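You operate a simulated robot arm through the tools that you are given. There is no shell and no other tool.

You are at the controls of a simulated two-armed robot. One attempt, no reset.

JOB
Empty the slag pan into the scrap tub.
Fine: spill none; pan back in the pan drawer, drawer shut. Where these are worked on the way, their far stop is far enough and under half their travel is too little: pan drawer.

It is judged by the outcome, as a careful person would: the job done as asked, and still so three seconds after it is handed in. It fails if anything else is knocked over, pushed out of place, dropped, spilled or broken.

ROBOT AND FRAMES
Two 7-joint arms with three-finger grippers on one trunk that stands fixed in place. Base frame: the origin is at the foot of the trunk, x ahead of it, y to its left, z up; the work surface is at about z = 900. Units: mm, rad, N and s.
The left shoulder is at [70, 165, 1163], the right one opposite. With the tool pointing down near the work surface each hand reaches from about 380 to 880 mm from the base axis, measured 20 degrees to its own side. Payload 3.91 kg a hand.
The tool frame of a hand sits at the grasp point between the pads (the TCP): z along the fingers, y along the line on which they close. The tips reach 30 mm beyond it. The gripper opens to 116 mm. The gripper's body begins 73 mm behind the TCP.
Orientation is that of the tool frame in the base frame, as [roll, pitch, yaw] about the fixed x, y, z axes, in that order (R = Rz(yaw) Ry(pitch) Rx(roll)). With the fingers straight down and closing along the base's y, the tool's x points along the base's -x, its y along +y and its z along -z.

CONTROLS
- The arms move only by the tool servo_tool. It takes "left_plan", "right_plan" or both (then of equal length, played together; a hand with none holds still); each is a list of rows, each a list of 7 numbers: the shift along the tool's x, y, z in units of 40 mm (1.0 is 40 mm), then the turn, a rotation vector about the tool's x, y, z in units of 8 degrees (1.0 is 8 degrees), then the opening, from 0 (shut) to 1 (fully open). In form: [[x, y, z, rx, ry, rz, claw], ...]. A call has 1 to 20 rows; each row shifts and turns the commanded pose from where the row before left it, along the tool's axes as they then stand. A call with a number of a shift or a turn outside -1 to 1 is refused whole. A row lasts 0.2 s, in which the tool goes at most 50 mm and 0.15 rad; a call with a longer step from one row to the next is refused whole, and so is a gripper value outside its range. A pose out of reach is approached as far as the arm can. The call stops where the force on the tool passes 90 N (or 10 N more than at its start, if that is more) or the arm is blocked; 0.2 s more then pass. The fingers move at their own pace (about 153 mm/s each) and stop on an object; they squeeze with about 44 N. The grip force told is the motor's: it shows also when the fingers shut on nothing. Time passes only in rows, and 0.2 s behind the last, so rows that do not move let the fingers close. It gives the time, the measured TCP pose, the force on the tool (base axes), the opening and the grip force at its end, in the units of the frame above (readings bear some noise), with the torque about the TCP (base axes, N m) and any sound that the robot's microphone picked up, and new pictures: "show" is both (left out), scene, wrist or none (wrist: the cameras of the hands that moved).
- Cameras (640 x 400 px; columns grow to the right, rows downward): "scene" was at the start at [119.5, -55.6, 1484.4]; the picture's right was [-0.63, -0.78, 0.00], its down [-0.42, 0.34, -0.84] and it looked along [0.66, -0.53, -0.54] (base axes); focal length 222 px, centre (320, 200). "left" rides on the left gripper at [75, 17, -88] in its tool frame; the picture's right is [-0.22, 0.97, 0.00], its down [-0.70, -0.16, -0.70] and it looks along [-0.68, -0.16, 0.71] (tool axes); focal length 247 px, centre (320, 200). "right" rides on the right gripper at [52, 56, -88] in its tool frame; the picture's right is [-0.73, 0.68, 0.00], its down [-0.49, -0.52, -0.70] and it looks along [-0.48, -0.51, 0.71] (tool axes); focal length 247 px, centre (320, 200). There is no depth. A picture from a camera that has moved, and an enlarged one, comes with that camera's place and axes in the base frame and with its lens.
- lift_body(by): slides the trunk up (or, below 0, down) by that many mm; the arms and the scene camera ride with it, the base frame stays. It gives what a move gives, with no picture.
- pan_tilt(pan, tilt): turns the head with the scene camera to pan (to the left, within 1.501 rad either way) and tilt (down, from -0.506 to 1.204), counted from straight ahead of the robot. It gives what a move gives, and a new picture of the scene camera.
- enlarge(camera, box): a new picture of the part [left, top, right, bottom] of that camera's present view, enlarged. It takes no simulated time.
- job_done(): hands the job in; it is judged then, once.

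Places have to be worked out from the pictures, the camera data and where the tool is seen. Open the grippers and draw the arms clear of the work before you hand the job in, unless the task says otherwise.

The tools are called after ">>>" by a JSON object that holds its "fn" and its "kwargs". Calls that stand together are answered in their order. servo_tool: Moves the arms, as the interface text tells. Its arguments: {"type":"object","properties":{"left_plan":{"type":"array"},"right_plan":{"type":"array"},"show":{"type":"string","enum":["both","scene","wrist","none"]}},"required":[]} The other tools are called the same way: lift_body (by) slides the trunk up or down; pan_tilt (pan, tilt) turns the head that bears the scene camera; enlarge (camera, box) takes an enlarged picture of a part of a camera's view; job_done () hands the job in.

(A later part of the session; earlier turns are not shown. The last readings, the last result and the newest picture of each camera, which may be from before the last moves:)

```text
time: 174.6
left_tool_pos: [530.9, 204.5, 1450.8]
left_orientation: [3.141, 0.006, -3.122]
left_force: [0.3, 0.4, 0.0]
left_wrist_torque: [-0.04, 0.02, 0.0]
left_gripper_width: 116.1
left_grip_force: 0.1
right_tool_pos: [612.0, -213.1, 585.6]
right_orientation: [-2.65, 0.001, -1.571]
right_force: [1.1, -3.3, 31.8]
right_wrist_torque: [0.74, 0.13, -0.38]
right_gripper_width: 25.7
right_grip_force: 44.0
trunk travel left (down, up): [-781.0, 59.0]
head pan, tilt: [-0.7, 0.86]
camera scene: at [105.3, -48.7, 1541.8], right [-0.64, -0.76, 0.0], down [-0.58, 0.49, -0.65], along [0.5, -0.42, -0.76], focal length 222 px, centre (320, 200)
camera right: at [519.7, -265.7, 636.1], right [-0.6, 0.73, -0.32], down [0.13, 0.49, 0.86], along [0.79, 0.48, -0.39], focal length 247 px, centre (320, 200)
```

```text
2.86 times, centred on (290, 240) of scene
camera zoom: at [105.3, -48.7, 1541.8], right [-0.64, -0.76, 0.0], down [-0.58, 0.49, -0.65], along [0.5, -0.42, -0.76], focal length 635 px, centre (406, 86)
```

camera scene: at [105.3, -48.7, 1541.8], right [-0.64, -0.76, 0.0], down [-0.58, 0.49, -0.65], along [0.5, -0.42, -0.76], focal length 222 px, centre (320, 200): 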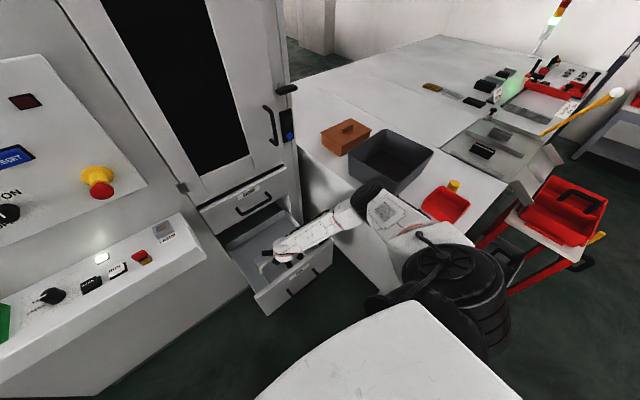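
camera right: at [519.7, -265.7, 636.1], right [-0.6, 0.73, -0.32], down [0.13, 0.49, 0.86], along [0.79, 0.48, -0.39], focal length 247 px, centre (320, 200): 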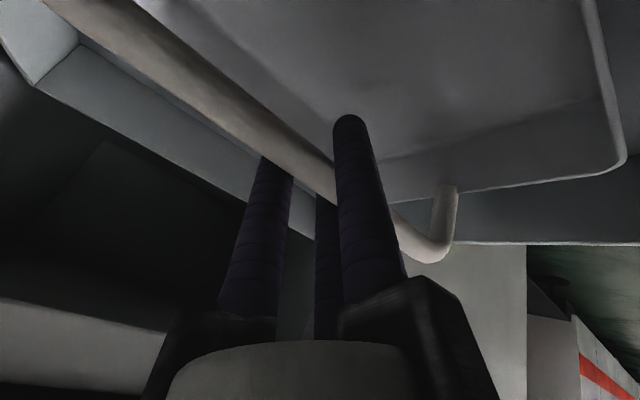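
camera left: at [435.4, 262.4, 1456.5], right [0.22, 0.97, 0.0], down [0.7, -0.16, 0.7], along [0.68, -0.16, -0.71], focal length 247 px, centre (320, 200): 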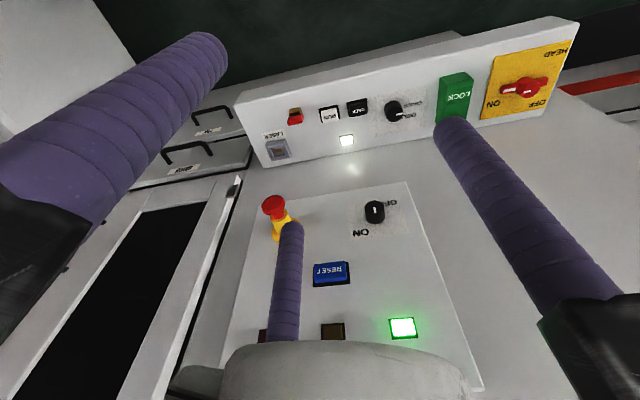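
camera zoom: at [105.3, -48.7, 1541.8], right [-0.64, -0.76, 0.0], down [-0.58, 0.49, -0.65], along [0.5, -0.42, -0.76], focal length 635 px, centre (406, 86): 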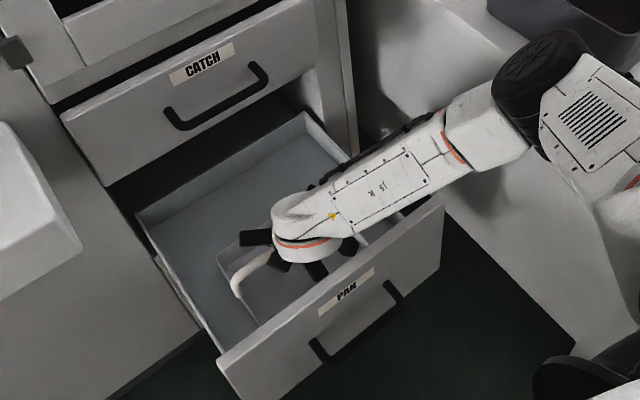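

The pan rests flat on the drawer floor. I ease off, open the fingers, and withdraw along the hand's axis.

>>> {"fn": "servo_tool", "kwargs": {"right_plan": [[0, -0.035, -0.066, 0, 0, 0, 0], [0, 0, 0, 0, 0, 0, 0.25], [0, 0, 0, 0, 0, 0, 0.55], [0, 0, 0, 0, 0, 0, 0.55], [0, 0, 0, 0, 0, 0, 0.55]], "show": "both"}}

```text
time: 175.8
left_tool_pos: [533.9, 204.8, 1448.8]
left_orientation: [3.139, 0.001, -3.122]
left_force: [0.2, 0.1, -0.7]
left_wrist_torque: [0.0, 0.0, 0.01]
left_gripper_width: 116.1
left_grip_force: 0.1
right_tool_pos: [609.6, -214.5, 583.2]
right_orientation: [-2.655, -0.001, -1.57]
right_force: [0.0, -0.7, 0.6]
right_wrist_torque: [-0.02, -0.02, 0.01]
right_gripper_width: 64.0
right_grip_force: 0.0
trunk travel left (down, up): [-781.0, 59.0]
head pan, tilt: [-0.7, 0.86]
camera scene: at [108.9, -49.5, 1541.1], right [-0.64, -0.76, 0.0], down [-0.58, 0.49, -0.65], along [0.5, -0.42, -0.76], focal length 222 px, centre (320, 200)
camera right: at [518.9, -266.1, 635.6], right [-0.6, 0.73, -0.32], down [0.14, 0.49, 0.86], along [0.79, 0.48, -0.39], focal length 247 px, centre (320, 200)
```

scene: 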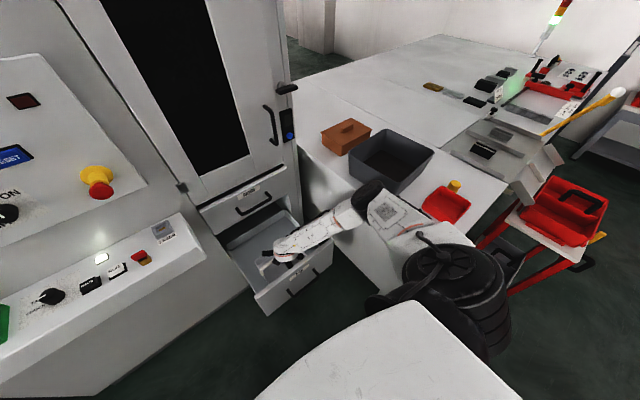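
right: 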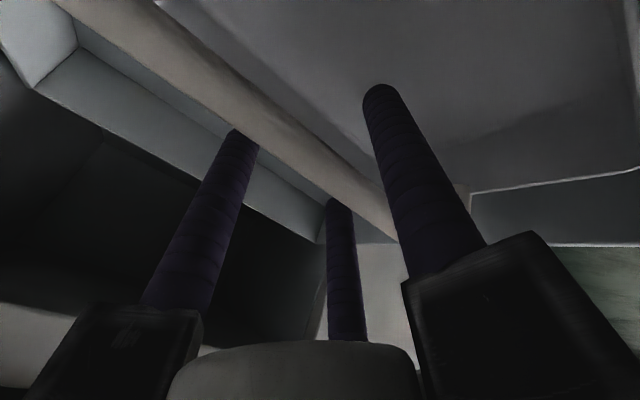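

Free of the bar. I withdraw 80 mm along the axis and then rise straight up.

>>> {"fn": "servo_tool", "kwargs": {"right_plan": [[0, 0, -0.5, 0, 0, 0, 0.55], [0, 0, -0.75, 0, 0, 0, 0.55], [0, 0, -0.75, 0, 0, 0, 0.55], [0, -0.35, -0.66, 0, 0, 0, 0.55], [0, -0.35, -0.66, 0, 0, 0, 0.55], [0, -0.35, -0.66, 0, 0, 0, 0.55], [0, -0.35, -0.66, 0, 0, 0, 0.55], [0, -0.35, -0.66, 0, 0, 0, 0.55], [0, -0.35, -0.66, 0, 0, 0, 0.55], [0, 0, 0, 0, 0, 0, 0.55]], "show": "both"}}

>>> {"fn": "enlarge", "kwargs": {"camera": "scene", "box": [210, 150, 370, 310]}}

```text
time: 178.0
left_tool_pos: [535.7, 204.4, 1447.7]
left_orientation: [3.139, 0.002, -3.122]
left_force: [-0.1, -0.2, 0.2]
left_wrist_torque: [0.03, -0.05, 0.0]
left_gripper_width: 116.1
left_grip_force: 0.1
right_tool_pos: [574.8, -213.4, 834.4]
right_orientation: [-2.656, 0.001, -1.569]
right_force: [-0.7, -0.7, 0.5]
right_wrist_torque: [0.0, -0.01, -0.02]
right_gripper_width: 63.9
right_grip_force: 0.1
trunk travel left (down, up): [-781.0, 59.0]
head pan, tilt: [-0.7, 0.86]
camera scene: at [109.1, -49.7, 1541.1], right [-0.64, -0.76, 0.0], down [-0.58, 0.49, -0.65], along [0.5, -0.42, -0.76], focal length 222 px, centre (320, 200)
camera right: at [482.3, -266.3, 886.2], right [-0.6, 0.73, -0.32], down [0.14, 0.49, 0.86], along [0.79, 0.48, -0.39], focal length 247 px, centre (320, 200)
```

scene: 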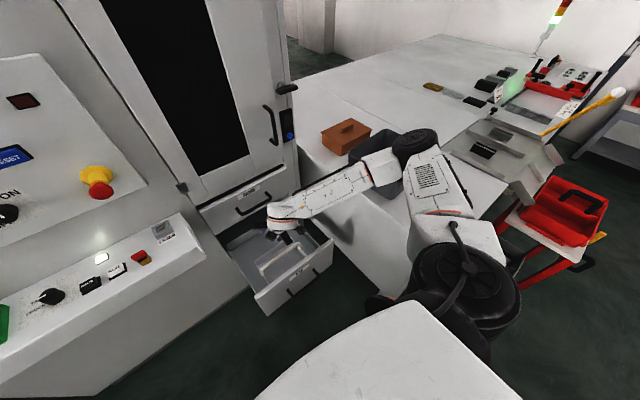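
right: 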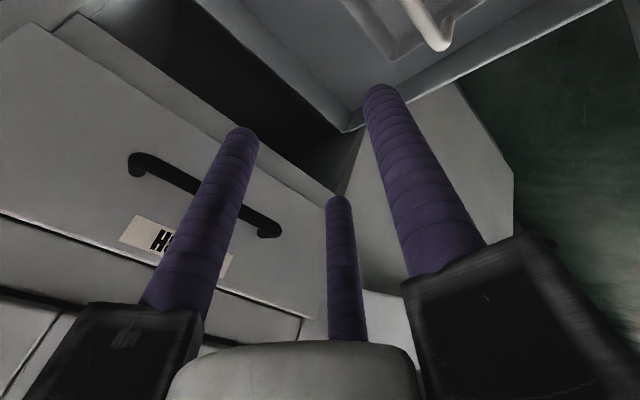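

```text
2.50 times, centred on (290, 230) of scene
camera zoom: at [109.1, -49.7, 1541.1], right [-0.64, -0.76, 0.0], down [-0.58, 0.49, -0.65], along [0.5, -0.42, -0.76], focal length 556 px, centre (395, 125)
```

zoom: 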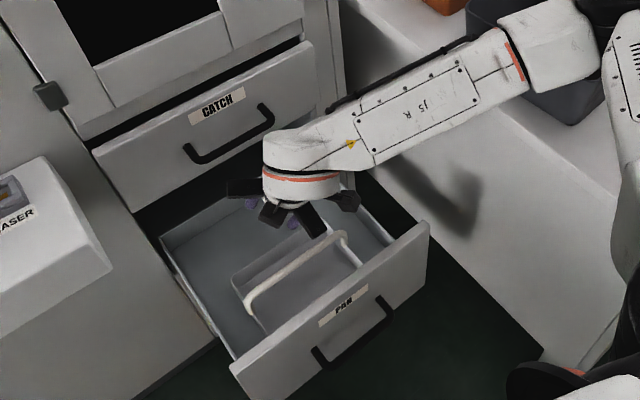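

The pan is back in the drawer, sitting as before. Now to shut the drawer: I bring the hand vertical and over the drawer front's top edge with the fingers fully open.

>>> {"fn": "servo_tool", "kwargs": {"right_plan": [[0, 0, 0, -0.7, 0, 0, 1], [0, 0, 0, -0.7, 0, 0, 1], [0, 0, 0, -0.7, 0, 0, 1], [0, 0, 0, -0.7, 0, 0, 1], [0, 0, 0, -0.67, 0, 0, 1], [0.11, 0.92, 0, 0, 0, 0, 1], [0.11, 0.92, 0, 0, 0, 0, 1], [0.11, 0.92, 0, 0, 0, 0, 1], [0, 0, 0, 0, 0, 0, 1]], "show": "both"}}

>>> {"fn": "enlarge", "kwargs": {"camera": "right", "box": [190, 0, 450, 160]}}

```text
time: 180.0
left_tool_pos: [536.8, 204.0, 1448.0]
left_orientation: [3.137, 0.002, -3.122]
left_force: [-0.4, -0.8, 0.1]
left_wrist_torque: [0.01, 0.04, -0.03]
left_gripper_width: 115.9
left_grip_force: 0.0
right_tool_pos: [463.4, -226.5, 833.3]
right_orientation: [3.141, 0.0, -1.57]
right_force: [0.7, -0.6, 0.1]
right_wrist_torque: [0.0, -0.02, -0.01]
right_gripper_width: 116.1
right_grip_force: 0.0
trunk travel left (down, up): [-781.0, 59.0]
head pan, tilt: [-0.7, 0.86]
camera scene: at [109.6, -49.4, 1541.1], right [-0.64, -0.77, 0.0], down [-0.58, 0.49, -0.65], along [0.5, -0.42, -0.76], focal length 222 px, centre (320, 200)
camera right: at [406.3, -279.8, 922.2], right [-0.68, 0.73, 0.0], down [0.52, 0.49, 0.7], along [0.51, 0.48, -0.71], focal length 247 px, centre (320, 200)
```

scene: 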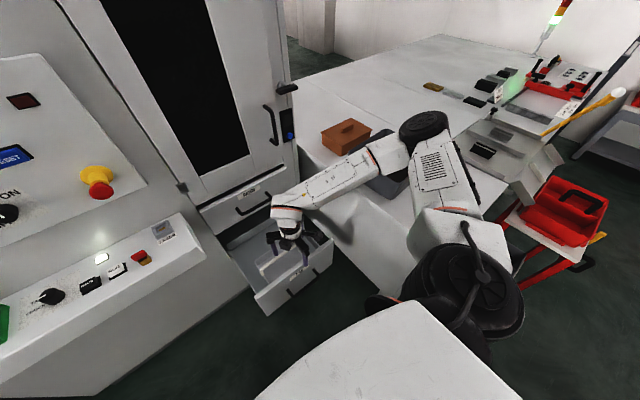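
right: 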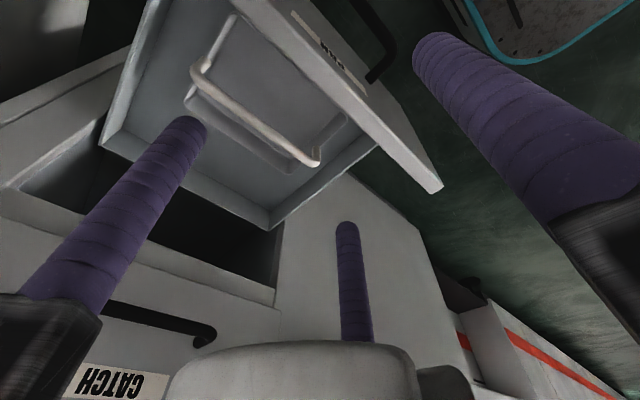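

```text
2.46 times, centred on (320, 80) of right
camera zoom: at [406.3, -279.8, 922.2], right [-0.68, 0.73, 0.0], down [0.52, 0.49, 0.7], along [0.51, 0.48, -0.71], focal length 608 px, centre (320, 495)
```

zoom: 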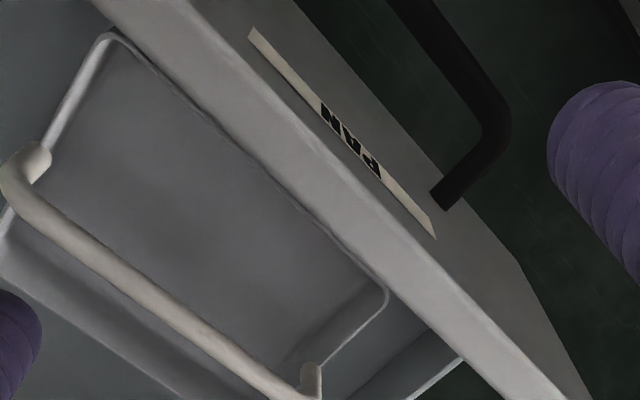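

The pan is clean and in place; the drawer front's edge is right below the hand. I descend over it and close on the panel.

>>> {"fn": "servo_tool", "kwargs": {"right_plan": [[0, -0.1, 0.6, 0, 0, 0, 1], [0, 0, 1, 0, 0, 0, 1], [0, 0, 0.9, 0, 0, 0, 1], [0, 0, 0.5, 0, 0, 0, 1], [0, 0, 0.2, 0, 0, 0, 1], [0, 0, 0, 0, 0, 0, 1], [0, 0, 0, 0, 0, 0, 0.6], [0, 0, 0, 0, 0, 0, 0.3], [0, 0, 0, 0, 0, 0, 0], [0, 0, 0, 0, 0, 0, 0], [0, 0, 0, 0, 0, 0, 0]], "show": "both"}}

```text
time: 182.4
left_tool_pos: [535.1, 204.2, 1448.8]
left_orientation: [3.139, 0.002, -3.121]
left_force: [-0.6, -0.1, -0.3]
left_wrist_torque: [-0.01, -0.01, 0.02]
left_gripper_width: 116.0
left_grip_force: 0.1
right_tool_pos: [464.3, -225.0, 705.7]
right_orientation: [-3.14, -0.001, -1.57]
right_force: [-3.5, 2.0, -3.2]
right_wrist_torque: [0.0, 0.04, -0.14]
right_gripper_width: 31.8
right_grip_force: 45.1
trunk travel left (down, up): [-781.0, 59.0]
head pan, tilt: [-0.7, 0.86]
camera scene: at [109.1, -49.5, 1541.1], right [-0.64, -0.76, 0.0], down [-0.58, 0.49, -0.65], along [0.5, -0.42, -0.76], focal length 222 px, centre (320, 200)
camera right: at [408.6, -278.1, 794.0], right [-0.68, 0.73, 0.0], down [0.52, 0.49, 0.7], along [0.51, 0.48, -0.71], focal length 247 px, centre (320, 200)
```

scene: 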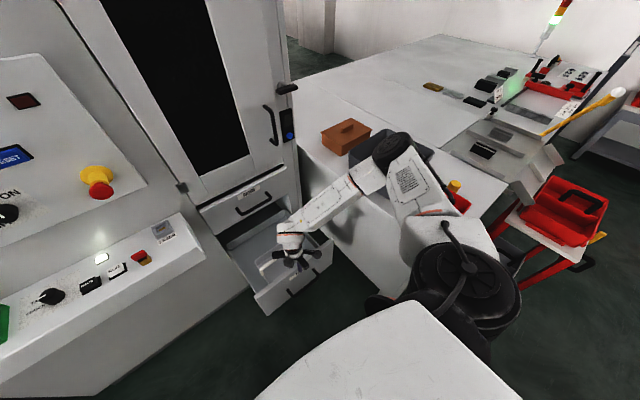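
right: 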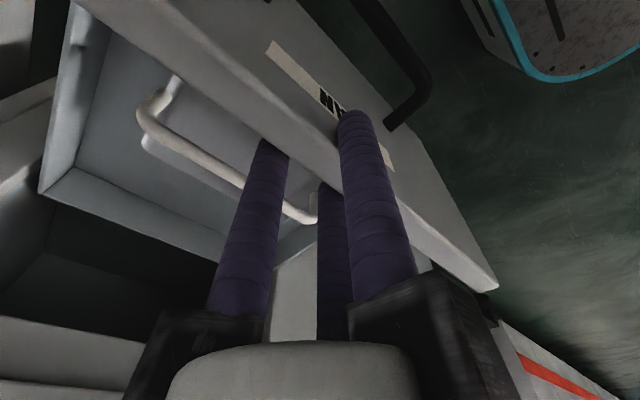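

The panel is gripped. I push the drawer in (+X) gently by about 185 mm, stopping before the hand meets the CATCH handle.

>>> {"fn": "servo_tool", "kwargs": {"right_plan": [[0, -0.15, 0, 0, 0, 0, 0], [0, -0.3, 0, 0, 0, 0, 0], [0, -0.45, 0, 0, 0, 0, 0], [0, -0.45, 0, 0, 0, 0, 0], [0, -0.45, 0, 0, 0, 0, 0], [0, -0.45, 0, 0, 0, 0, 0], [0, -0.45, 0, 0, 0, 0, 0], [0, -0.45, 0, 0, 0, 0, 0], [0, -0.45, 0, 0, 0, 0, 0], [0, -0.45, 0, 0, 0, 0, 0], [0, -0.3, 0, 0, 0, 0, 0], [0, -0.15, 0, 0, 0, 0, 0], [0, 0, 0, 0, 0, 0, 0]], "show": "both"}}

```text
time: 185.2
left_tool_pos: [533.4, 204.4, 1447.4]
left_orientation: [3.14, 0.002, -3.123]
left_force: [0.4, 1.1, -0.3]
left_wrist_torque: [-0.02, -0.02, -0.01]
left_gripper_width: 116.0
left_grip_force: 0.1
right_tool_pos: [646.0, -225.8, 705.6]
right_orientation: [-3.141, 0.0, -1.571]
right_force: [-1.2, 8.5, 5.3]
right_wrist_torque: [0.68, 0.27, -0.19]
right_gripper_width: 31.9
right_grip_force: 44.7
trunk travel left (down, up): [-781.0, 59.0]
head pan, tilt: [-0.7, 0.86]
camera scene: at [108.4, -48.2, 1541.3], right [-0.64, -0.77, 0.0], down [-0.58, 0.49, -0.65], along [0.5, -0.42, -0.76], focal length 222 px, centre (320, 200)
camera right: at [589.8, -278.1, 794.0], right [-0.68, 0.73, 0.0], down [0.52, 0.49, 0.7], along [0.51, 0.48, -0.71], focal length 247 px, centre (320, 200)
```

scene: 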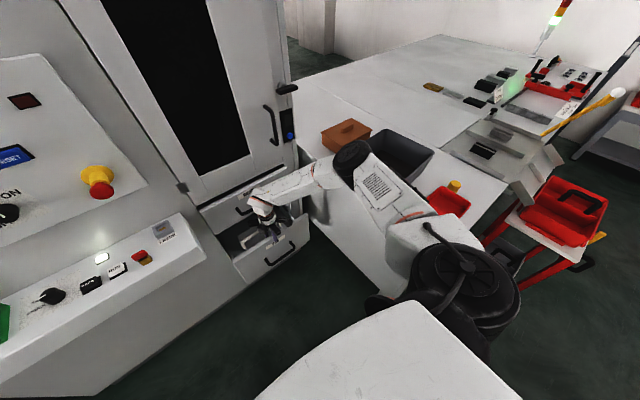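
right: 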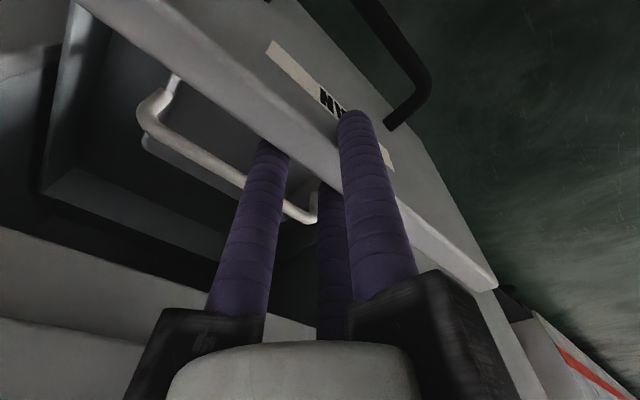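

The drawer is 182 mm further in with the pan riding along. I release the panel, rise, and back away to approach the drawer handle.

>>> {"fn": "servo_tool", "kwargs": {"right_plan": [[0, 0, 0, 0, 0, 0, 0.5], [0, 0, 0, 0, 0, 0, 1], [0, 0, 0, 0, 0, 0, 1], [0, 0, -0.6, 0, 0, 0, 1], [0, 0, -0.9, 0, 0, 0, 1], [0, 0, -0.9, 0, 0, 0, 1], [0, 0.8, -0.5, 0, 0, 0, 1], [0, 0.9, 0, 0, 0, 0, 1], [0, 0.9, 0, 0, 0, 0, 1], [0, 0.9, 0, 0, 0, 0, 1], [0, 0, 0, 0, 0, 0, 1]], "show": "both"}}

```text
time: 187.6
left_tool_pos: [536.8, 205.1, 1448.7]
left_orientation: [3.138, 0.002, -3.124]
left_force: [-1.0, 0.2, 0.0]
left_wrist_torque: [0.03, 0.01, -0.02]
left_gripper_width: 116.2
left_grip_force: 0.0
right_tool_pos: [505.5, -228.7, 821.9]
right_orientation: [3.141, 0.001, -1.572]
right_force: [0.1, -0.4, 0.0]
right_wrist_torque: [0.01, 0.03, 0.01]
right_gripper_width: 115.9
right_grip_force: 0.0
trunk travel left (down, up): [-781.0, 59.0]
head pan, tilt: [-0.7, 0.86]
camera scene: at [110.0, -49.3, 1541.1], right [-0.64, -0.76, 0.0], down [-0.58, 0.49, -0.65], along [0.5, -0.42, -0.76], focal length 222 px, centre (320, 200)
camera right: at [449.7, -280.7, 909.9], right [-0.68, 0.73, 0.0], down [0.52, 0.49, 0.7], along [0.51, 0.48, -0.71], focal length 247 px, centre (320, 200)
```

scene: 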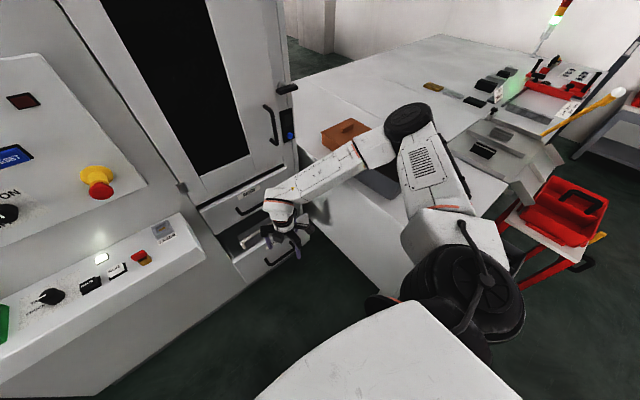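
right: 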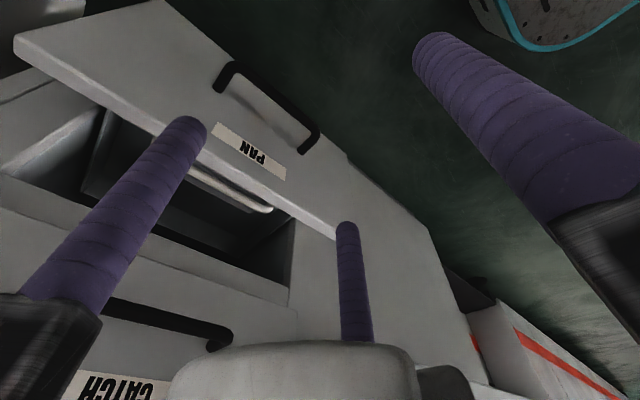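

The hand is clear in front of the drawer. I will push the front shut with closed fingertips, left of both handles (y≈-110). First I lower the trunk 60 mm, close the fingers and pitch the hand 45° forward.

>>> {"fn": "lift_body", "kwargs": {"by": -60}}

>>> {"fn": "servo_tool", "kwargs": {"right_plan": [[0, 0, 0, 0.75, 0, 0, 0.5], [0, 0, 0, 0.75, 0, 0, 0], [0, 0, 0, 0.75, 0, 0, 0], [0, 0, 0, 0.75, 0, 0, 0], [0, 0, 0, 0.75, 0, 0, 0], [0, 0, 0, 0.75, 0, 0, 0], [0, 0, 0, 0.75, 0, 0, 0], [0, 0, 0, 0.38, 0, 0, 0], [-0.75, 0, 0, 0, 0, 0, 0], [-0.75, 0, 0, 0, 0, 0, 0], [-0.75, 0, 0, 0, 0, 0, 0], [-0.7, 0, 0, 0, 0, 0, 0], [0, 0, 0, 0, 0, 0, 0]], "show": "both"}}

```text
time: 188.6
left_tool_pos: [534.0, 204.7, 1389.2]
left_orientation: [3.138, 0.002, -3.121]
left_force: [0.2, 0.7, 0.1]
left_wrist_torque: [0.01, -0.03, 0.03]
left_gripper_width: 116.0
left_grip_force: 0.0
right_tool_pos: [506.7, -227.8, 761.3]
right_orientation: [-3.139, 0.001, -1.57]
right_force: [0.0, 0.6, 0.1]
right_wrist_torque: [-0.01, 0.01, 0.03]
right_gripper_width: 116.0
right_grip_force: 0.1
trunk travel left (down, up): [-721.0, 119.0]
head pan, tilt: [-0.7, 0.86]
```

```text
time: 191.4
left_tool_pos: [534.1, 202.3, 1388.9]
left_orientation: [3.137, 0.002, -3.122]
left_force: [-0.6, -0.2, 0.0]
left_wrist_torque: [0.02, -0.02, -0.02]
left_gripper_width: 115.9
left_grip_force: 0.1
right_tool_pos: [506.7, -110.7, 763.2]
right_orientation: [-2.356, 0.001, -1.571]
right_force: [-0.1, -0.7, -0.3]
right_wrist_torque: [0.02, 0.03, 0.0]
right_gripper_width: 9.1
right_grip_force: 43.6
trunk travel left (down, up): [-721.0, 119.0]
head pan, tilt: [-0.7, 0.86]
camera scene: at [108.7, -50.4, 1481.1], right [-0.64, -0.76, 0.0], down [-0.58, 0.49, -0.65], along [0.5, -0.42, -0.76], focal length 222 px, centre (320, 200)
camera right: at [404.5, -163.3, 786.0], right [-0.48, 0.73, -0.48], down [-0.13, 0.49, 0.86], along [0.87, 0.48, -0.14], focal length 247 px, centre (320, 200)
```

scene: 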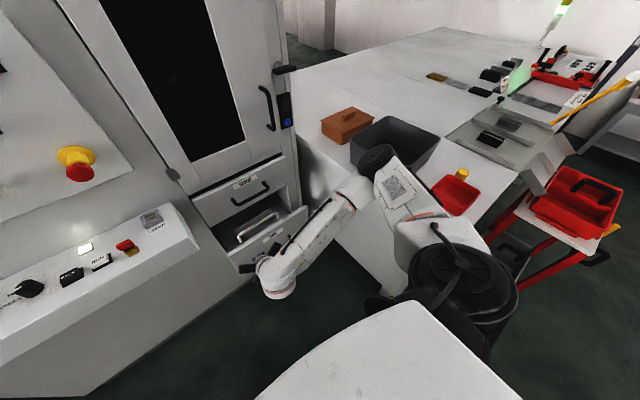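
right: 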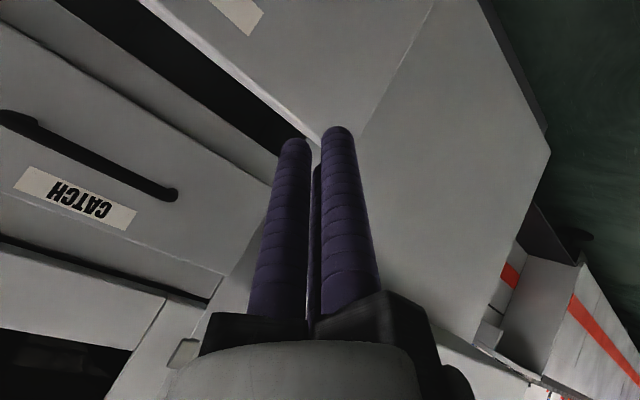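

In place with closed fingers. I move down-forward to just short of the drawer face at about [585, -110, 651].

>>> {"fn": "servo_tool", "kwargs": {"right_plan": [[0, 0.15, 0.6, 0, 0, 0, 0], [0, 0.15, 0.9, 0, 0, 0, 0], [0, 0.15, 0.9, 0, 0, 0, 0], [0, 0.15, 0.8, 0, 0, 0, 0], [0, 0, 0, 0, 0, 0, 0]], "show": "both"}}

```text
time: 192.6
left_tool_pos: [535.4, 204.5, 1389.6]
left_orientation: [3.138, 0.001, -3.122]
left_force: [0.8, -0.4, -0.9]
left_wrist_torque: [0.03, -0.03, 0.03]
left_gripper_width: 115.8
left_grip_force: 0.0
right_tool_pos: [582.4, -112.2, 653.0]
right_orientation: [-2.355, -0.002, -1.567]
right_force: [0.8, 0.3, 0.3]
right_wrist_torque: [-0.02, 0.01, 0.0]
right_gripper_width: 9.0
right_grip_force: 44.1
trunk travel left (down, up): [-721.0, 119.0]
head pan, tilt: [-0.7, 0.86]
camera scene: at [108.8, -49.5, 1481.2], right [-0.64, -0.76, 0.0], down [-0.58, 0.49, -0.65], along [0.5, -0.42, -0.76], focal length 222 px, centre (320, 200)
camera right: at [479.9, -163.7, 675.0], right [-0.48, 0.73, -0.48], down [-0.13, 0.49, 0.86], along [0.87, 0.48, -0.14], focal length 247 px, centre (320, 200)
```

scene: 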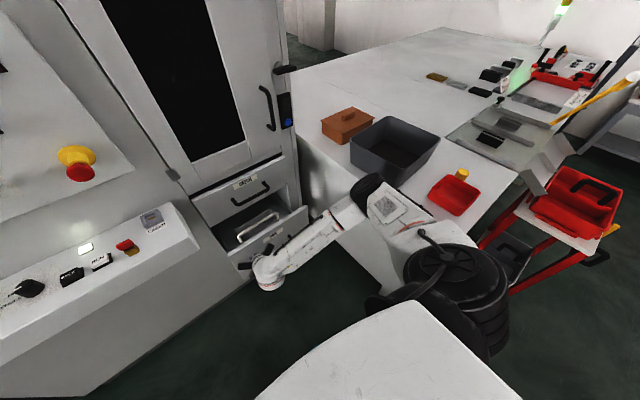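
right: 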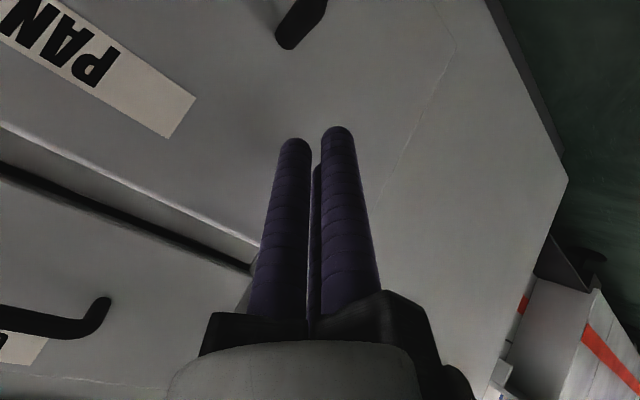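

The tips are just before the face. I push forward (+X) slowly in 16 mm steps.

>>> {"fn": "servo_tool", "kwargs": {"right_plan": [[0, -0.2, 0.2, 0, 0, 0, 0], [0, -0.2, 0.2, 0, 0, 0, 0], [0, -0.28, 0.28, 0, 0, 0, 0], [0, -0.28, 0.28, 0, 0, 0, 0], [0, -0.28, 0.28, 0, 0, 0, 0], [0, -0.28, 0.28, 0, 0, 0, 0], [0, -0.28, 0.28, 0, 0, 0, 0], [0, -0.28, 0.28, 0, 0, 0, 0], [0, 0, 0, 0, 0, 0, 0]], "show": "both"}}

```text
time: 194.6
left_tool_pos: [535.5, 204.7, 1390.3]
left_orientation: [3.138, 0.003, -3.124]
left_force: [0.1, 0.1, 0.4]
left_wrist_torque: [0.04, -0.04, -0.01]
left_gripper_width: 116.0
left_grip_force: 0.0
right_tool_pos: [699.0, -108.8, 654.4]
right_orientation: [-2.355, -0.001, -1.568]
right_force: [1.0, 0.6, 0.7]
right_wrist_torque: [0.0, 0.0, 0.03]
right_gripper_width: 9.0
right_grip_force: 44.4
trunk travel left (down, up): [-721.0, 119.0]
head pan, tilt: [-0.7, 0.86]
camera scene: at [109.5, -49.7, 1481.0], right [-0.64, -0.77, 0.0], down [-0.58, 0.49, -0.65], along [0.5, -0.42, -0.76], focal length 222 px, centre (320, 200)
camera right: at [597.0, -162.1, 675.7], right [-0.48, 0.73, -0.48], down [-0.13, 0.49, 0.86], along [0.87, 0.48, -0.14], focal length 247 px, centre (320, 200)
```

scene: 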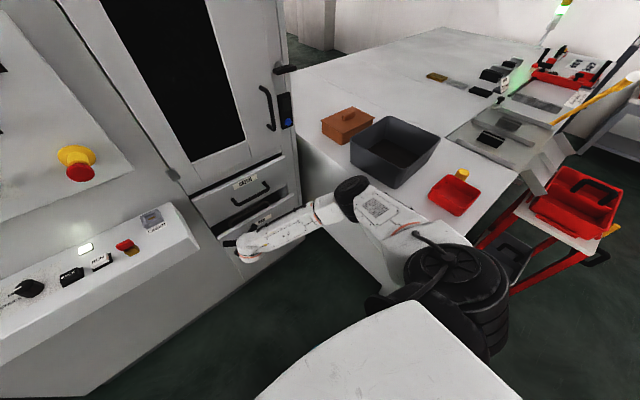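
right: 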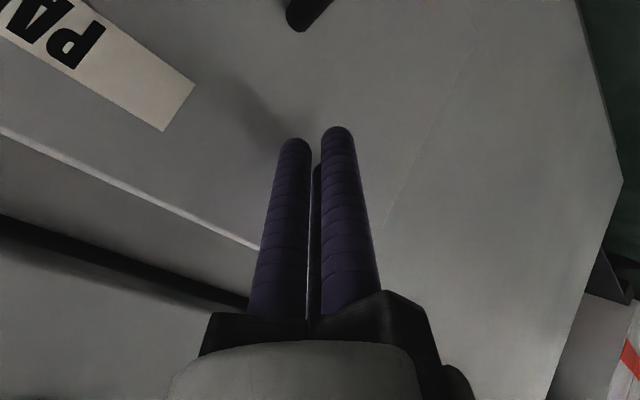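

The drawer follows. I keep pushing with slower steps toward the closed position.

>>> {"fn": "servo_tool", "kwargs": {"right_plan": [[0, -0.28, 0.28, 0, 0, 0, 0], [0, -0.28, 0.28, 0, 0, 0, 0], [0, -0.28, 0.28, 0, 0, 0, 0], [0, -0.2, 0.2, 0, 0, 0, 0], [0, -0.14, 0.14, 0, 0, 0, 0], [0, -0.1, 0.1, 0, 0, 0, 0], [0, 0, 0, 0, 0, 0, 0]], "show": "both"}}

```text
time: 195.9
left_tool_pos: [525.5, 206.0, 1393.7]
left_orientation: [3.139, 0.008, -3.119]
left_force: [0.1, -0.8, -0.2]
left_wrist_torque: [0.0, 0.05, 0.01]
left_gripper_width: 116.1
left_grip_force: 0.2
right_tool_pos: [750.3, -107.2, 650.1]
right_orientation: [-2.372, 0.004, -1.568]
right_force: [-84.2, -17.0, 44.0]
right_wrist_torque: [-0.2, 0.27, -0.47]
right_gripper_width: 9.2
right_grip_force: 43.9
trunk travel left (down, up): [-721.0, 119.0]
head pan, tilt: [-0.7, 0.86]
stopped in row 6 (right hand): the force on the tool passed its limit at 98 N (the readings are from after the stop); the commanded pose is now the measured one
camera scene: at [97.0, -50.6, 1482.6], right [-0.65, -0.76, -0.01], down [-0.57, 0.49, -0.66], along [0.5, -0.42, -0.75], focal length 222 px, centre (320, 200)
camera right: at [648.2, -159.0, 674.4], right [-0.49, 0.73, -0.47], down [-0.11, 0.48, 0.87], along [0.86, 0.48, -0.16], focal length 247 px, centre (320, 200)
```

scene: 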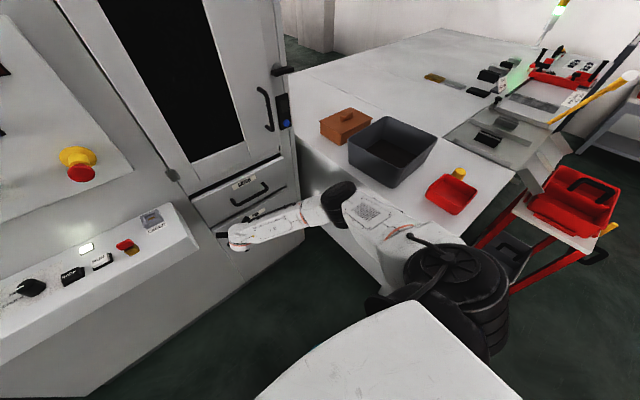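
right: 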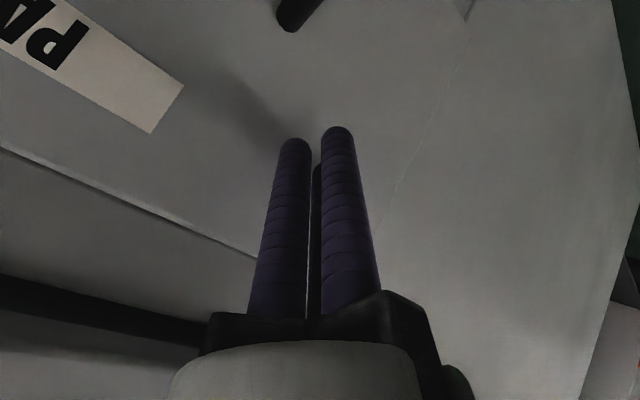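

The force rose to the limit at the same hand position as when I first touched the closed front, so the drawer should be shut. I back off and look.

>>> {"fn": "servo_tool", "kwargs": {"right_plan": [[0, 0.25, -0.25, 0, 0, 0, 0], [0, 0.5, -0.5, 0, 0, 0, 0], [0, 0.6, -0.6, 0, 0, 0, 0], [0, 0.6, -0.6, 0, 0, 0, 0], [0, 0.6, -0.6, 0, 0, 0, 0], [0, 0, 0, 0, 0, 0, 0]], "show": "both"}}

>>> {"fn": "enlarge", "kwargs": {"camera": "scene", "box": [170, 130, 330, 290]}}

```text
time: 197.3
left_tool_pos: [536.9, 205.9, 1388.8]
left_orientation: [3.138, 0.001, -3.122]
left_force: [0.2, -0.2, -0.1]
left_wrist_torque: [-0.01, 0.04, 0.03]
left_gripper_width: 115.9
left_grip_force: 0.1
right_tool_pos: [611.3, -107.5, 649.3]
right_orientation: [-2.373, -0.001, -1.568]
right_force: [0.0, 0.1, -0.1]
right_wrist_torque: [-0.03, -0.03, -0.04]
right_gripper_width: 9.0
right_grip_force: 44.0
trunk travel left (down, up): [-721.0, 119.0]
head pan, tilt: [-0.7, 0.86]
camera scene: at [110.2, -49.3, 1481.0], right [-0.64, -0.76, 0.0], down [-0.58, 0.49, -0.65], along [0.5, -0.42, -0.76], focal length 222 px, centre (320, 200)
camera right: at [509.3, -160.7, 673.0], right [-0.49, 0.73, -0.47], down [-0.11, 0.49, 0.87], along [0.86, 0.48, -0.16], focal length 247 px, centre (320, 200)
```

scene: 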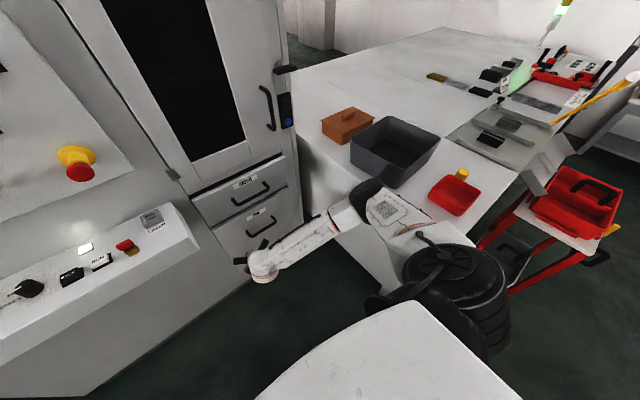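
right: 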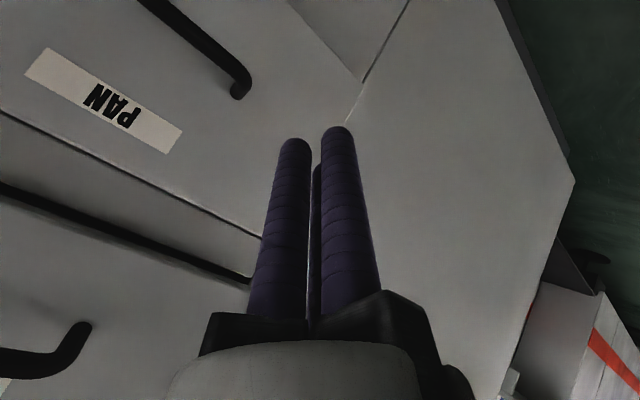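

```text
2.50 times, centred on (250, 210) of scene
camera zoom: at [110.2, -49.3, 1481.0], right [-0.64, -0.76, 0.0], down [-0.58, 0.49, -0.65], along [0.5, -0.42, -0.76], focal length 556 px, centre (495, 175)
```

zoom: 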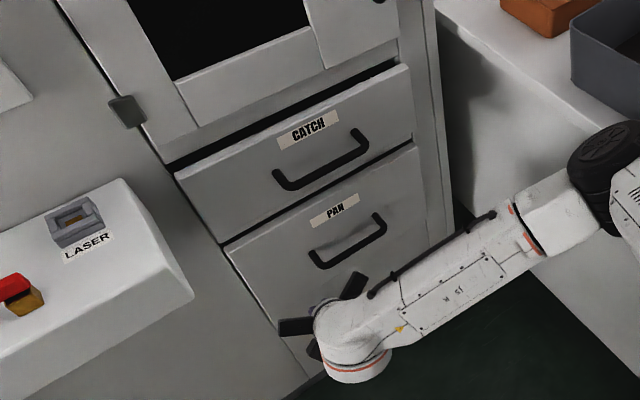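

The PAN drawer is shut flush, label and handle as at the start. I now raise the right hand away from the machine.

>>> {"fn": "servo_tool", "kwargs": {"right_plan": [[0, -0.3, -0.6, 0, 0, 0, 0.3], [0, -0.6, -0.65, 0, 0, 0, 0.6], [0, -0.625, -0.647, 0, 0, 0, 1], [0, -0.625, -0.647, 0, 0, 0, 1], [0, -0.625, -0.647, 0, 0, 0, 1], [0, -0.625, -0.647, 0, 0, 0, 1], [0.6, 0, 0, -0.75, 0, 0, 1], [0.6, 0, 0, -0.75, 0, 0, 1], [0.6, 0, 0, -0.75, 0, 0, 1], [0.6, 0, 0, -0.75, 0, 0, 1], [0.6, 0, 0, -0.75, 0, 0, 1], [0.6, 0, 0, -0.75, 0, 0, 1], [0.6, 0, 0, -0.75, 0, 0, 1], [0, 0, 0, -0.25, 0, 0, 1], [0, 0, 0, 0, 0, 0, 1]], "show": "scene"}}

```text
time: 200.6
left_tool_pos: [536.1, 204.8, 1389.1]
left_orientation: [3.139, 0.003, -3.122]
left_force: [-0.3, 0.2, -0.1]
left_wrist_torque: [0.02, -0.02, 0.02]
left_gripper_width: 116.1
left_grip_force: 0.1
right_tool_pos: [603.7, -275.7, 852.2]
right_orientation: [3.141, -0.001, -1.567]
right_force: [-0.3, -0.8, 0.1]
right_wrist_torque: [-0.01, 0.0, -0.02]
right_gripper_width: 115.9
right_grip_force: 0.0
trunk travel left (down, up): [-721.0, 119.0]
head pan, tilt: [-0.7, 0.86]
camera scene: at [109.1, -49.8, 1481.1], right [-0.64, -0.76, 0.0], down [-0.58, 0.49, -0.65], along [0.5, -0.42, -0.76], focal length 222 px, centre (320, 200)
```

scene: 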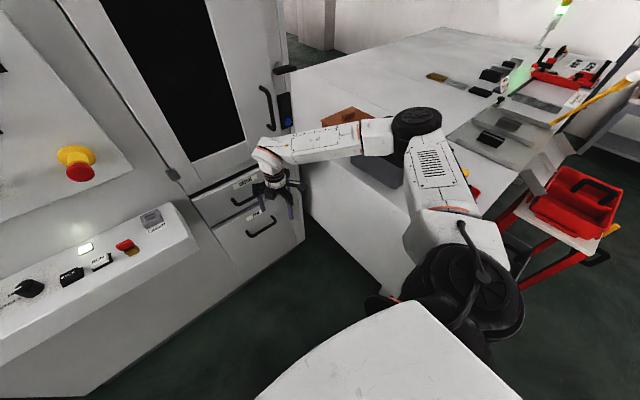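

Clear. I carry the hand up and back to its initial resting area high above the bench.

>>> {"fn": "servo_tool", "kwargs": {"right_plan": [[0.285, 0.21, -0.745, 0, 0, 0, 1], [0.285, 0.21, -0.745, 0, 0, 0, 1], [0.285, 0.21, -0.745, 0, 0, 0, 1], [0.285, 0.21, -0.745, 0, 0, 0, 1], [0.285, 0.21, -0.745, 0, 0, 0, 1], [0.285, 0.21, -0.745, 0, 0, 0, 1], [0.285, 0.21, -0.745, 0, 0, 0, 1], [0.285, 0.21, -0.745, 0, 0, 0, 1], [0.285, 0.21, -0.745, 0, 0, 0, 1], [0.285, 0.21, -0.745, 0, 0, 0, 1], [0.65, 0.18, -0.7, 0, 0, 0, 1], [0.65, 0.18, -0.7, 0, 0, 0, 1], [0.65, 0.18, -0.7, 0, 0, 0, 1], [0.65, 0.18, -0.7, 0, 0, 0, 1], [0.65, 0.18, -0.7, 0, 0, 0, 1], [0, 0, 0, 0, 0, 0, 1]], "show": "both"}}

```text
time: 203.9
left_tool_pos: [537.4, 206.2, 1388.3]
left_orientation: [3.138, 0.002, -3.12]
left_force: [-0.1, 0.5, 0.3]
left_wrist_torque: [0.0, 0.0, 0.01]
left_gripper_width: 116.0
left_grip_force: 0.1
right_tool_pos: [483.6, -519.4, 1292.4]
right_orientation: [-3.14, 0.0, -1.57]
right_force: [0.3, -0.3, -0.5]
right_wrist_torque: [0.0, 0.01, 0.0]
right_gripper_width: 116.1
right_grip_force: 0.0
trunk travel left (down, up): [-721.0, 119.0]
head pan, tilt: [-0.7, 0.86]
camera scene: at [109.8, -49.7, 1481.0], right [-0.64, -0.76, 0.0], down [-0.58, 0.49, -0.65], along [0.5, -0.42, -0.76], focal length 222 px, centre (320, 200)
camera right: at [426.8, -571.5, 1380.5], right [-0.68, 0.73, 0.0], down [0.52, 0.49, 0.7], along [0.51, 0.48, -0.71], focal length 247 px, centre (320, 200)
```

scene: 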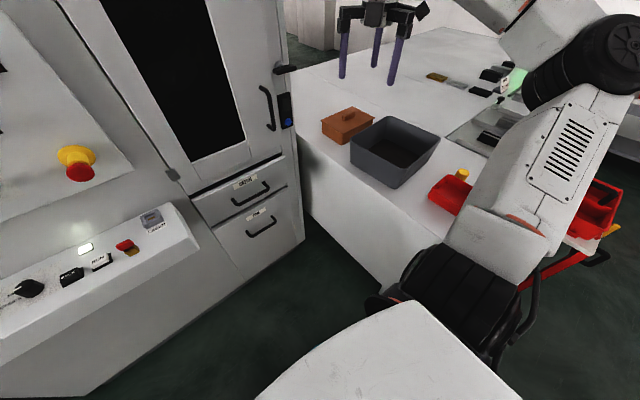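
right: 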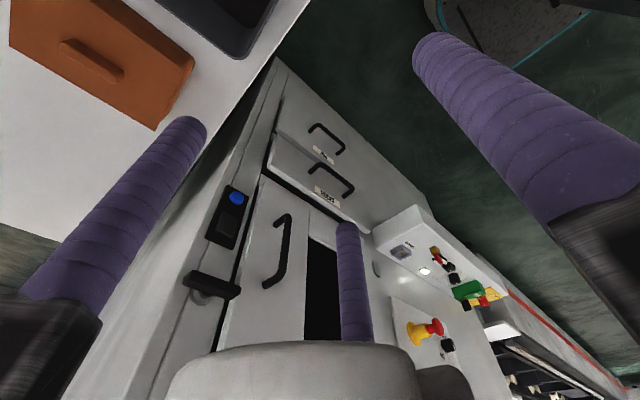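

Hands are clear. I restore the original trunk height and head direction to compare directly with the very first picture.

>>> {"fn": "lift_body", "kwargs": {"by": -21}}

>>> {"fn": "pan_tilt", "kwargs": {"pan": -0.675, "tilt": 0.567}}

>>> {"fn": "enlarge", "kwargs": {"camera": "scene", "box": [180, 220, 320, 320]}}

>>> {"fn": "enlarge", "kwargs": {"camera": "scene", "box": [300, 120, 500, 300]}}

```text
time: 204.6
left_tool_pos: [536.0, 205.2, 1368.2]
left_orientation: [3.137, 0.002, -3.12]
left_force: [-0.1, -0.1, 0.1]
left_wrist_torque: [0.01, 0.01, -0.01]
left_gripper_width: 115.8
left_grip_force: 0.1
right_tool_pos: [482.5, -517.9, 1270.9]
right_orientation: [-3.139, 0.001, -1.566]
right_force: [0.0, 0.3, -0.1]
right_wrist_torque: [-0.01, -0.02, -0.02]
right_gripper_width: 116.0
right_grip_force: 0.0
trunk travel left (down, up): [-700.0, 140.0]
head pan, tilt: [-0.7, 0.86]
```

```text
time: 205.4
left_tool_pos: [536.9, 205.8, 1368.0]
left_orientation: [3.139, 0.001, -3.12]
left_force: [-0.4, 0.6, -0.5]
left_wrist_torque: [-0.02, -0.01, -0.02]
left_gripper_width: 115.9
left_grip_force: 0.0
right_tool_pos: [482.9, -518.6, 1270.9]
right_orientation: [-3.139, -0.001, -1.566]
right_force: [0.7, 0.0, -0.6]
right_wrist_torque: [0.01, -0.02, 0.0]
right_gripper_width: 116.2
right_grip_force: 0.0
trunk travel left (down, up): [-700.0, 140.0]
head pan, tilt: [-0.675, 0.567]
camera scene: at [119.4, -55.4, 1484.7], right [-0.63, -0.78, 0.0], down [-0.42, 0.34, -0.84], along [0.66, -0.53, -0.54], focal length 222 px, centre (320, 200)
```

scene: 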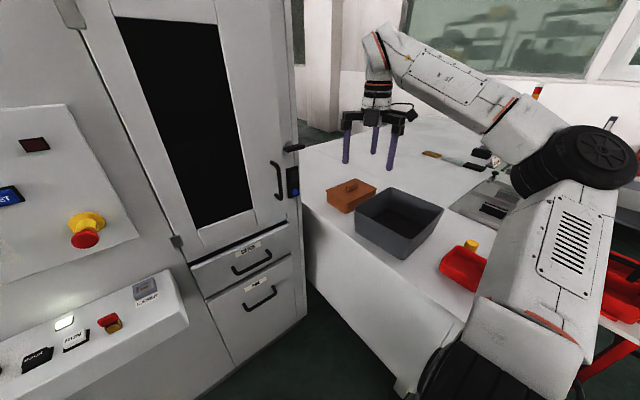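

```text
4.00 times, centred on (250, 270) of scene
camera zoom: at [119.4, -55.4, 1484.7], right [-0.63, -0.78, 0.0], down [-0.42, 0.34, -0.84], along [0.66, -0.53, -0.54], focal length 889 px, centre (600, -80)
```

zoom: 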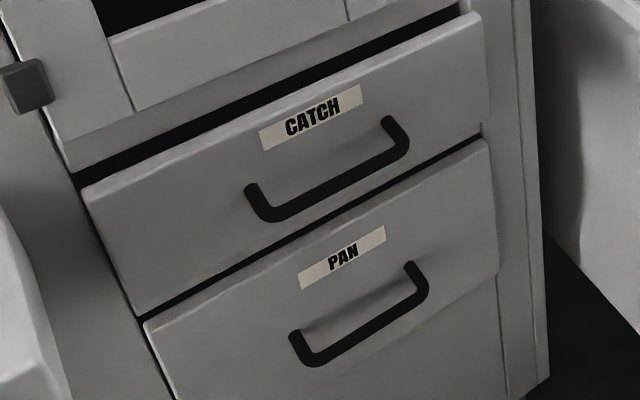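

```text
2.22 times, centred on (400, 210) of scene
camera zoom: at [119.4, -55.4, 1484.7], right [-0.63, -0.78, 0.0], down [-0.42, 0.34, -0.84], along [0.66, -0.53, -0.54], focal length 494 px, centre (142, 178)
```

zoom: 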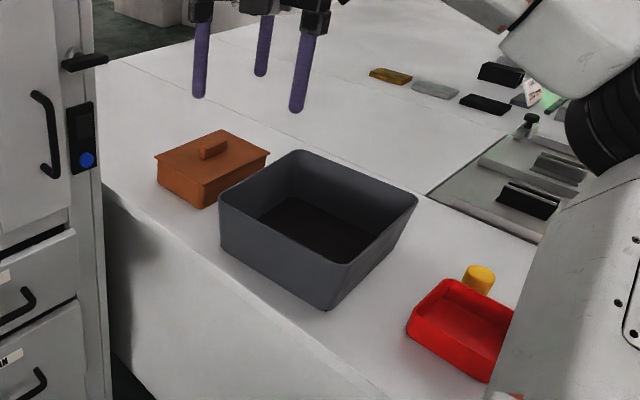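

Comparison shows the PAN drawer exactly as at the start, tub, box and red scoop unmoved — but the CATCH drawer stands about 10 mm proud (a finger caught its handle earlier). I must push it back; I bring the right hand over for that.

>>> {"fn": "servo_tool", "kwargs": {"right_plan": [[-0.4, -0.1, 0.5, 0, 0, 0, 1], [-0.55, -0.143, 0.68, 0, 0, 0, 0.6], [-0.55, -0.143, 0.68, 0, 0, 0, 0.3], [-0.55, -0.143, 0.68, 0, 0, 0, 0], [-0.55, -0.143, 0.68, 0, 0, 0, 0], [-0.55, -0.143, 0.68, 0, 0, 0, 0], [-0.55, -0.143, 0.68, 0, 0, 0, 0], [-0.55, -0.143, 0.68, 0, 0, 0, 0], [-0.55, -0.143, 0.68, 0, 0, 0, 0], [-0.55, -0.143, 0.68, 0, 0, 0, 0], [0, 0, 0, 0, 0, 0, 0]], "show": "scene"}}

```text
time: 207.8
left_tool_pos: [535.5, 205.5, 1367.9]
left_orientation: [3.139, 0.0, -3.12]
left_force: [-0.3, -0.3, -0.5]
left_wrist_torque: [0.03, 0.0, 0.01]
left_gripper_width: 116.0
left_grip_force: 0.1
right_tool_pos: [537.4, -304.7, 1006.9]
right_orientation: [-3.138, 0.001, -1.566]
right_force: [0.7, 0.2, 0.2]
right_wrist_torque: [-0.02, 0.0, -0.02]
right_gripper_width: 9.2
right_grip_force: 44.0
trunk travel left (down, up): [-700.0, 140.0]
head pan, tilt: [-0.675, 0.567]
camera scene: at [118.8, -55.9, 1484.8], right [-0.63, -0.78, 0.0], down [-0.42, 0.34, -0.84], along [0.66, -0.53, -0.54], focal length 222 px, centre (320, 200)
```

scene: 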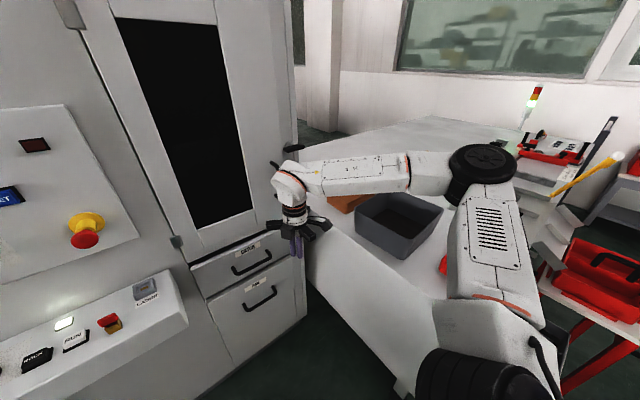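

I lower a bit, pitch the hand forward 45°, and move to y≈-110, left of the handles.

>>> {"fn": "servo_tool", "kwargs": {"right_plan": [[0, 0, 0.9, 0, 0, 0, 0], [0, 0, 0.9, 0, 0, 0, 0], [0, 0, 0.9, 0, 0, 0, 0], [-0.6, 0, 0, 0.75, 0, 0, 0], [-0.6, 0, 0, 0.75, 0, 0, 0], [-0.6, 0, 0, 0.75, 0, 0, 0], [-0.6, 0, 0, 0.75, 0, 0, 0], [-0.6, 0, 0, 0.75, 0, 0, 0], [-0.6, 0, 0, 0.75, 0, 0, 0], [-0.6, 0, 0, 0.75, 0, 0, 0], [-0.6, 0, 0, 0.38, 0, 0, 0], [0, 0, 0, 0, 0, 0, 0]], "show": "both"}}

```text
time: 210.4
left_tool_pos: [534.1, 205.1, 1367.3]
left_orientation: [3.141, 0.002, -3.121]
left_force: [0.1, -0.3, 0.5]
left_wrist_torque: [0.0, -0.05, 0.02]
left_gripper_width: 116.3
left_grip_force: 0.1
right_tool_pos: [536.5, -114.0, 898.9]
right_orientation: [-2.352, 0.0, -1.568]
right_force: [0.0, 0.4, 0.5]
right_wrist_torque: [-0.01, -0.01, 0.01]
right_gripper_width: 9.0
right_grip_force: 44.6
trunk travel left (down, up): [-700.0, 140.0]
head pan, tilt: [-0.675, 0.567]
camera scene: at [119.1, -56.0, 1484.8], right [-0.63, -0.78, 0.0], down [-0.42, 0.34, -0.84], along [0.66, -0.53, -0.54], focal length 222 px, centre (320, 200)
camera right: at [434.6, -166.6, 921.3], right [-0.48, 0.73, -0.48], down [-0.13, 0.49, 0.86], along [0.87, 0.48, -0.14], focal length 247 px, centre (320, 200)
```

scene: 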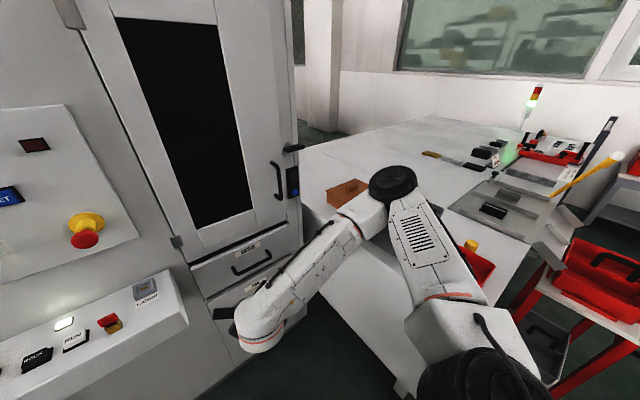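
right: 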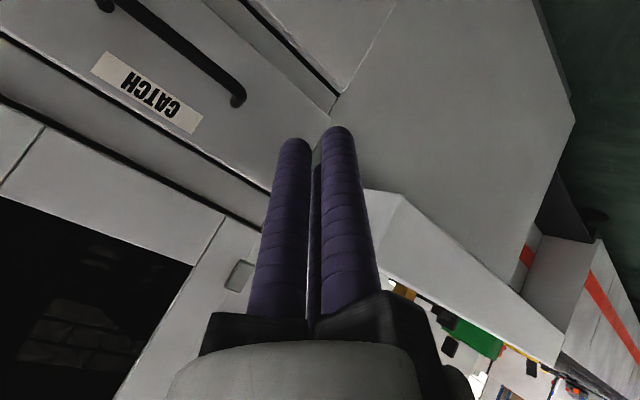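

Well placed. I approach the CATCH front (left of its handle) to about [690, -114, 815].

>>> {"fn": "servo_tool", "kwargs": {"right_plan": [[0, -0.2, 0.7, 0, 0, 0, 0], [0, -0.27, 0.88, 0, 0, 0, 0], [0, -0.27, 0.88, 0, 0, 0, 0], [0, -0.27, 0.88, 0, 0, 0, 0], [0, -0.23, 0.8, 0, 0, 0, 0], [0, 0, 0, 0, 0, 0, 0]], "show": "both"}}

```text
time: 211.8
left_tool_pos: [534.5, 205.1, 1367.7]
left_orientation: [3.137, 0.002, -3.121]
left_force: [0.5, 0.5, 0.0]
left_wrist_torque: [0.01, -0.04, -0.02]
left_gripper_width: 115.8
left_grip_force: 0.0
right_tool_pos: [688.0, -110.8, 817.0]
right_orientation: [-2.355, 0.001, -1.567]
right_force: [-1.1, 0.3, 0.4]
right_wrist_torque: [0.05, 0.0, 0.0]
right_gripper_width: 8.8
right_grip_force: 44.1
trunk travel left (down, up): [-700.0, 140.0]
head pan, tilt: [-0.675, 0.567]
camera scene: at [119.0, -55.3, 1484.8], right [-0.63, -0.78, 0.0], down [-0.42, 0.34, -0.84], along [0.66, -0.53, -0.54], focal length 222 px, centre (320, 200)
camera right: at [586.4, -163.8, 839.8], right [-0.48, 0.73, -0.48], down [-0.13, 0.49, 0.86], along [0.87, 0.48, -0.14], focal length 247 px, centre (320, 200)
```

scene: 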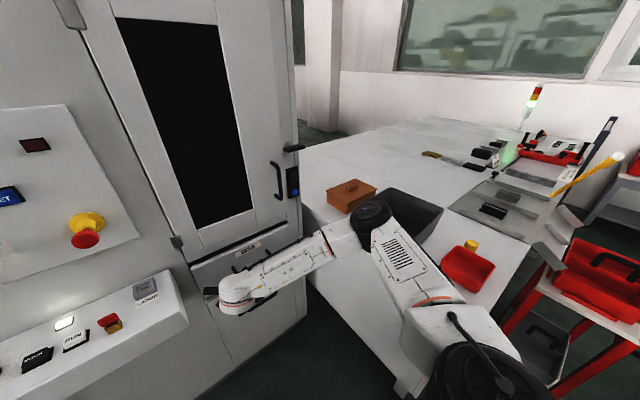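
right: 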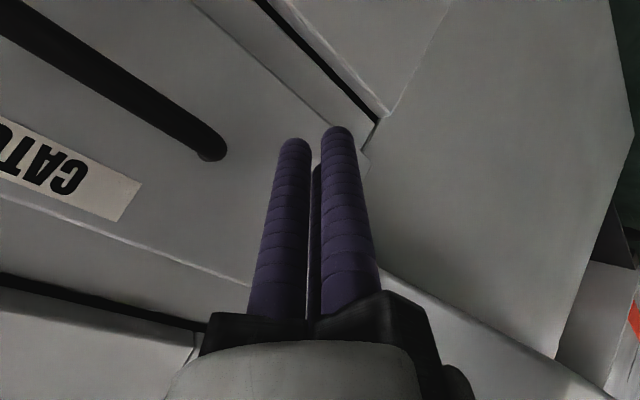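

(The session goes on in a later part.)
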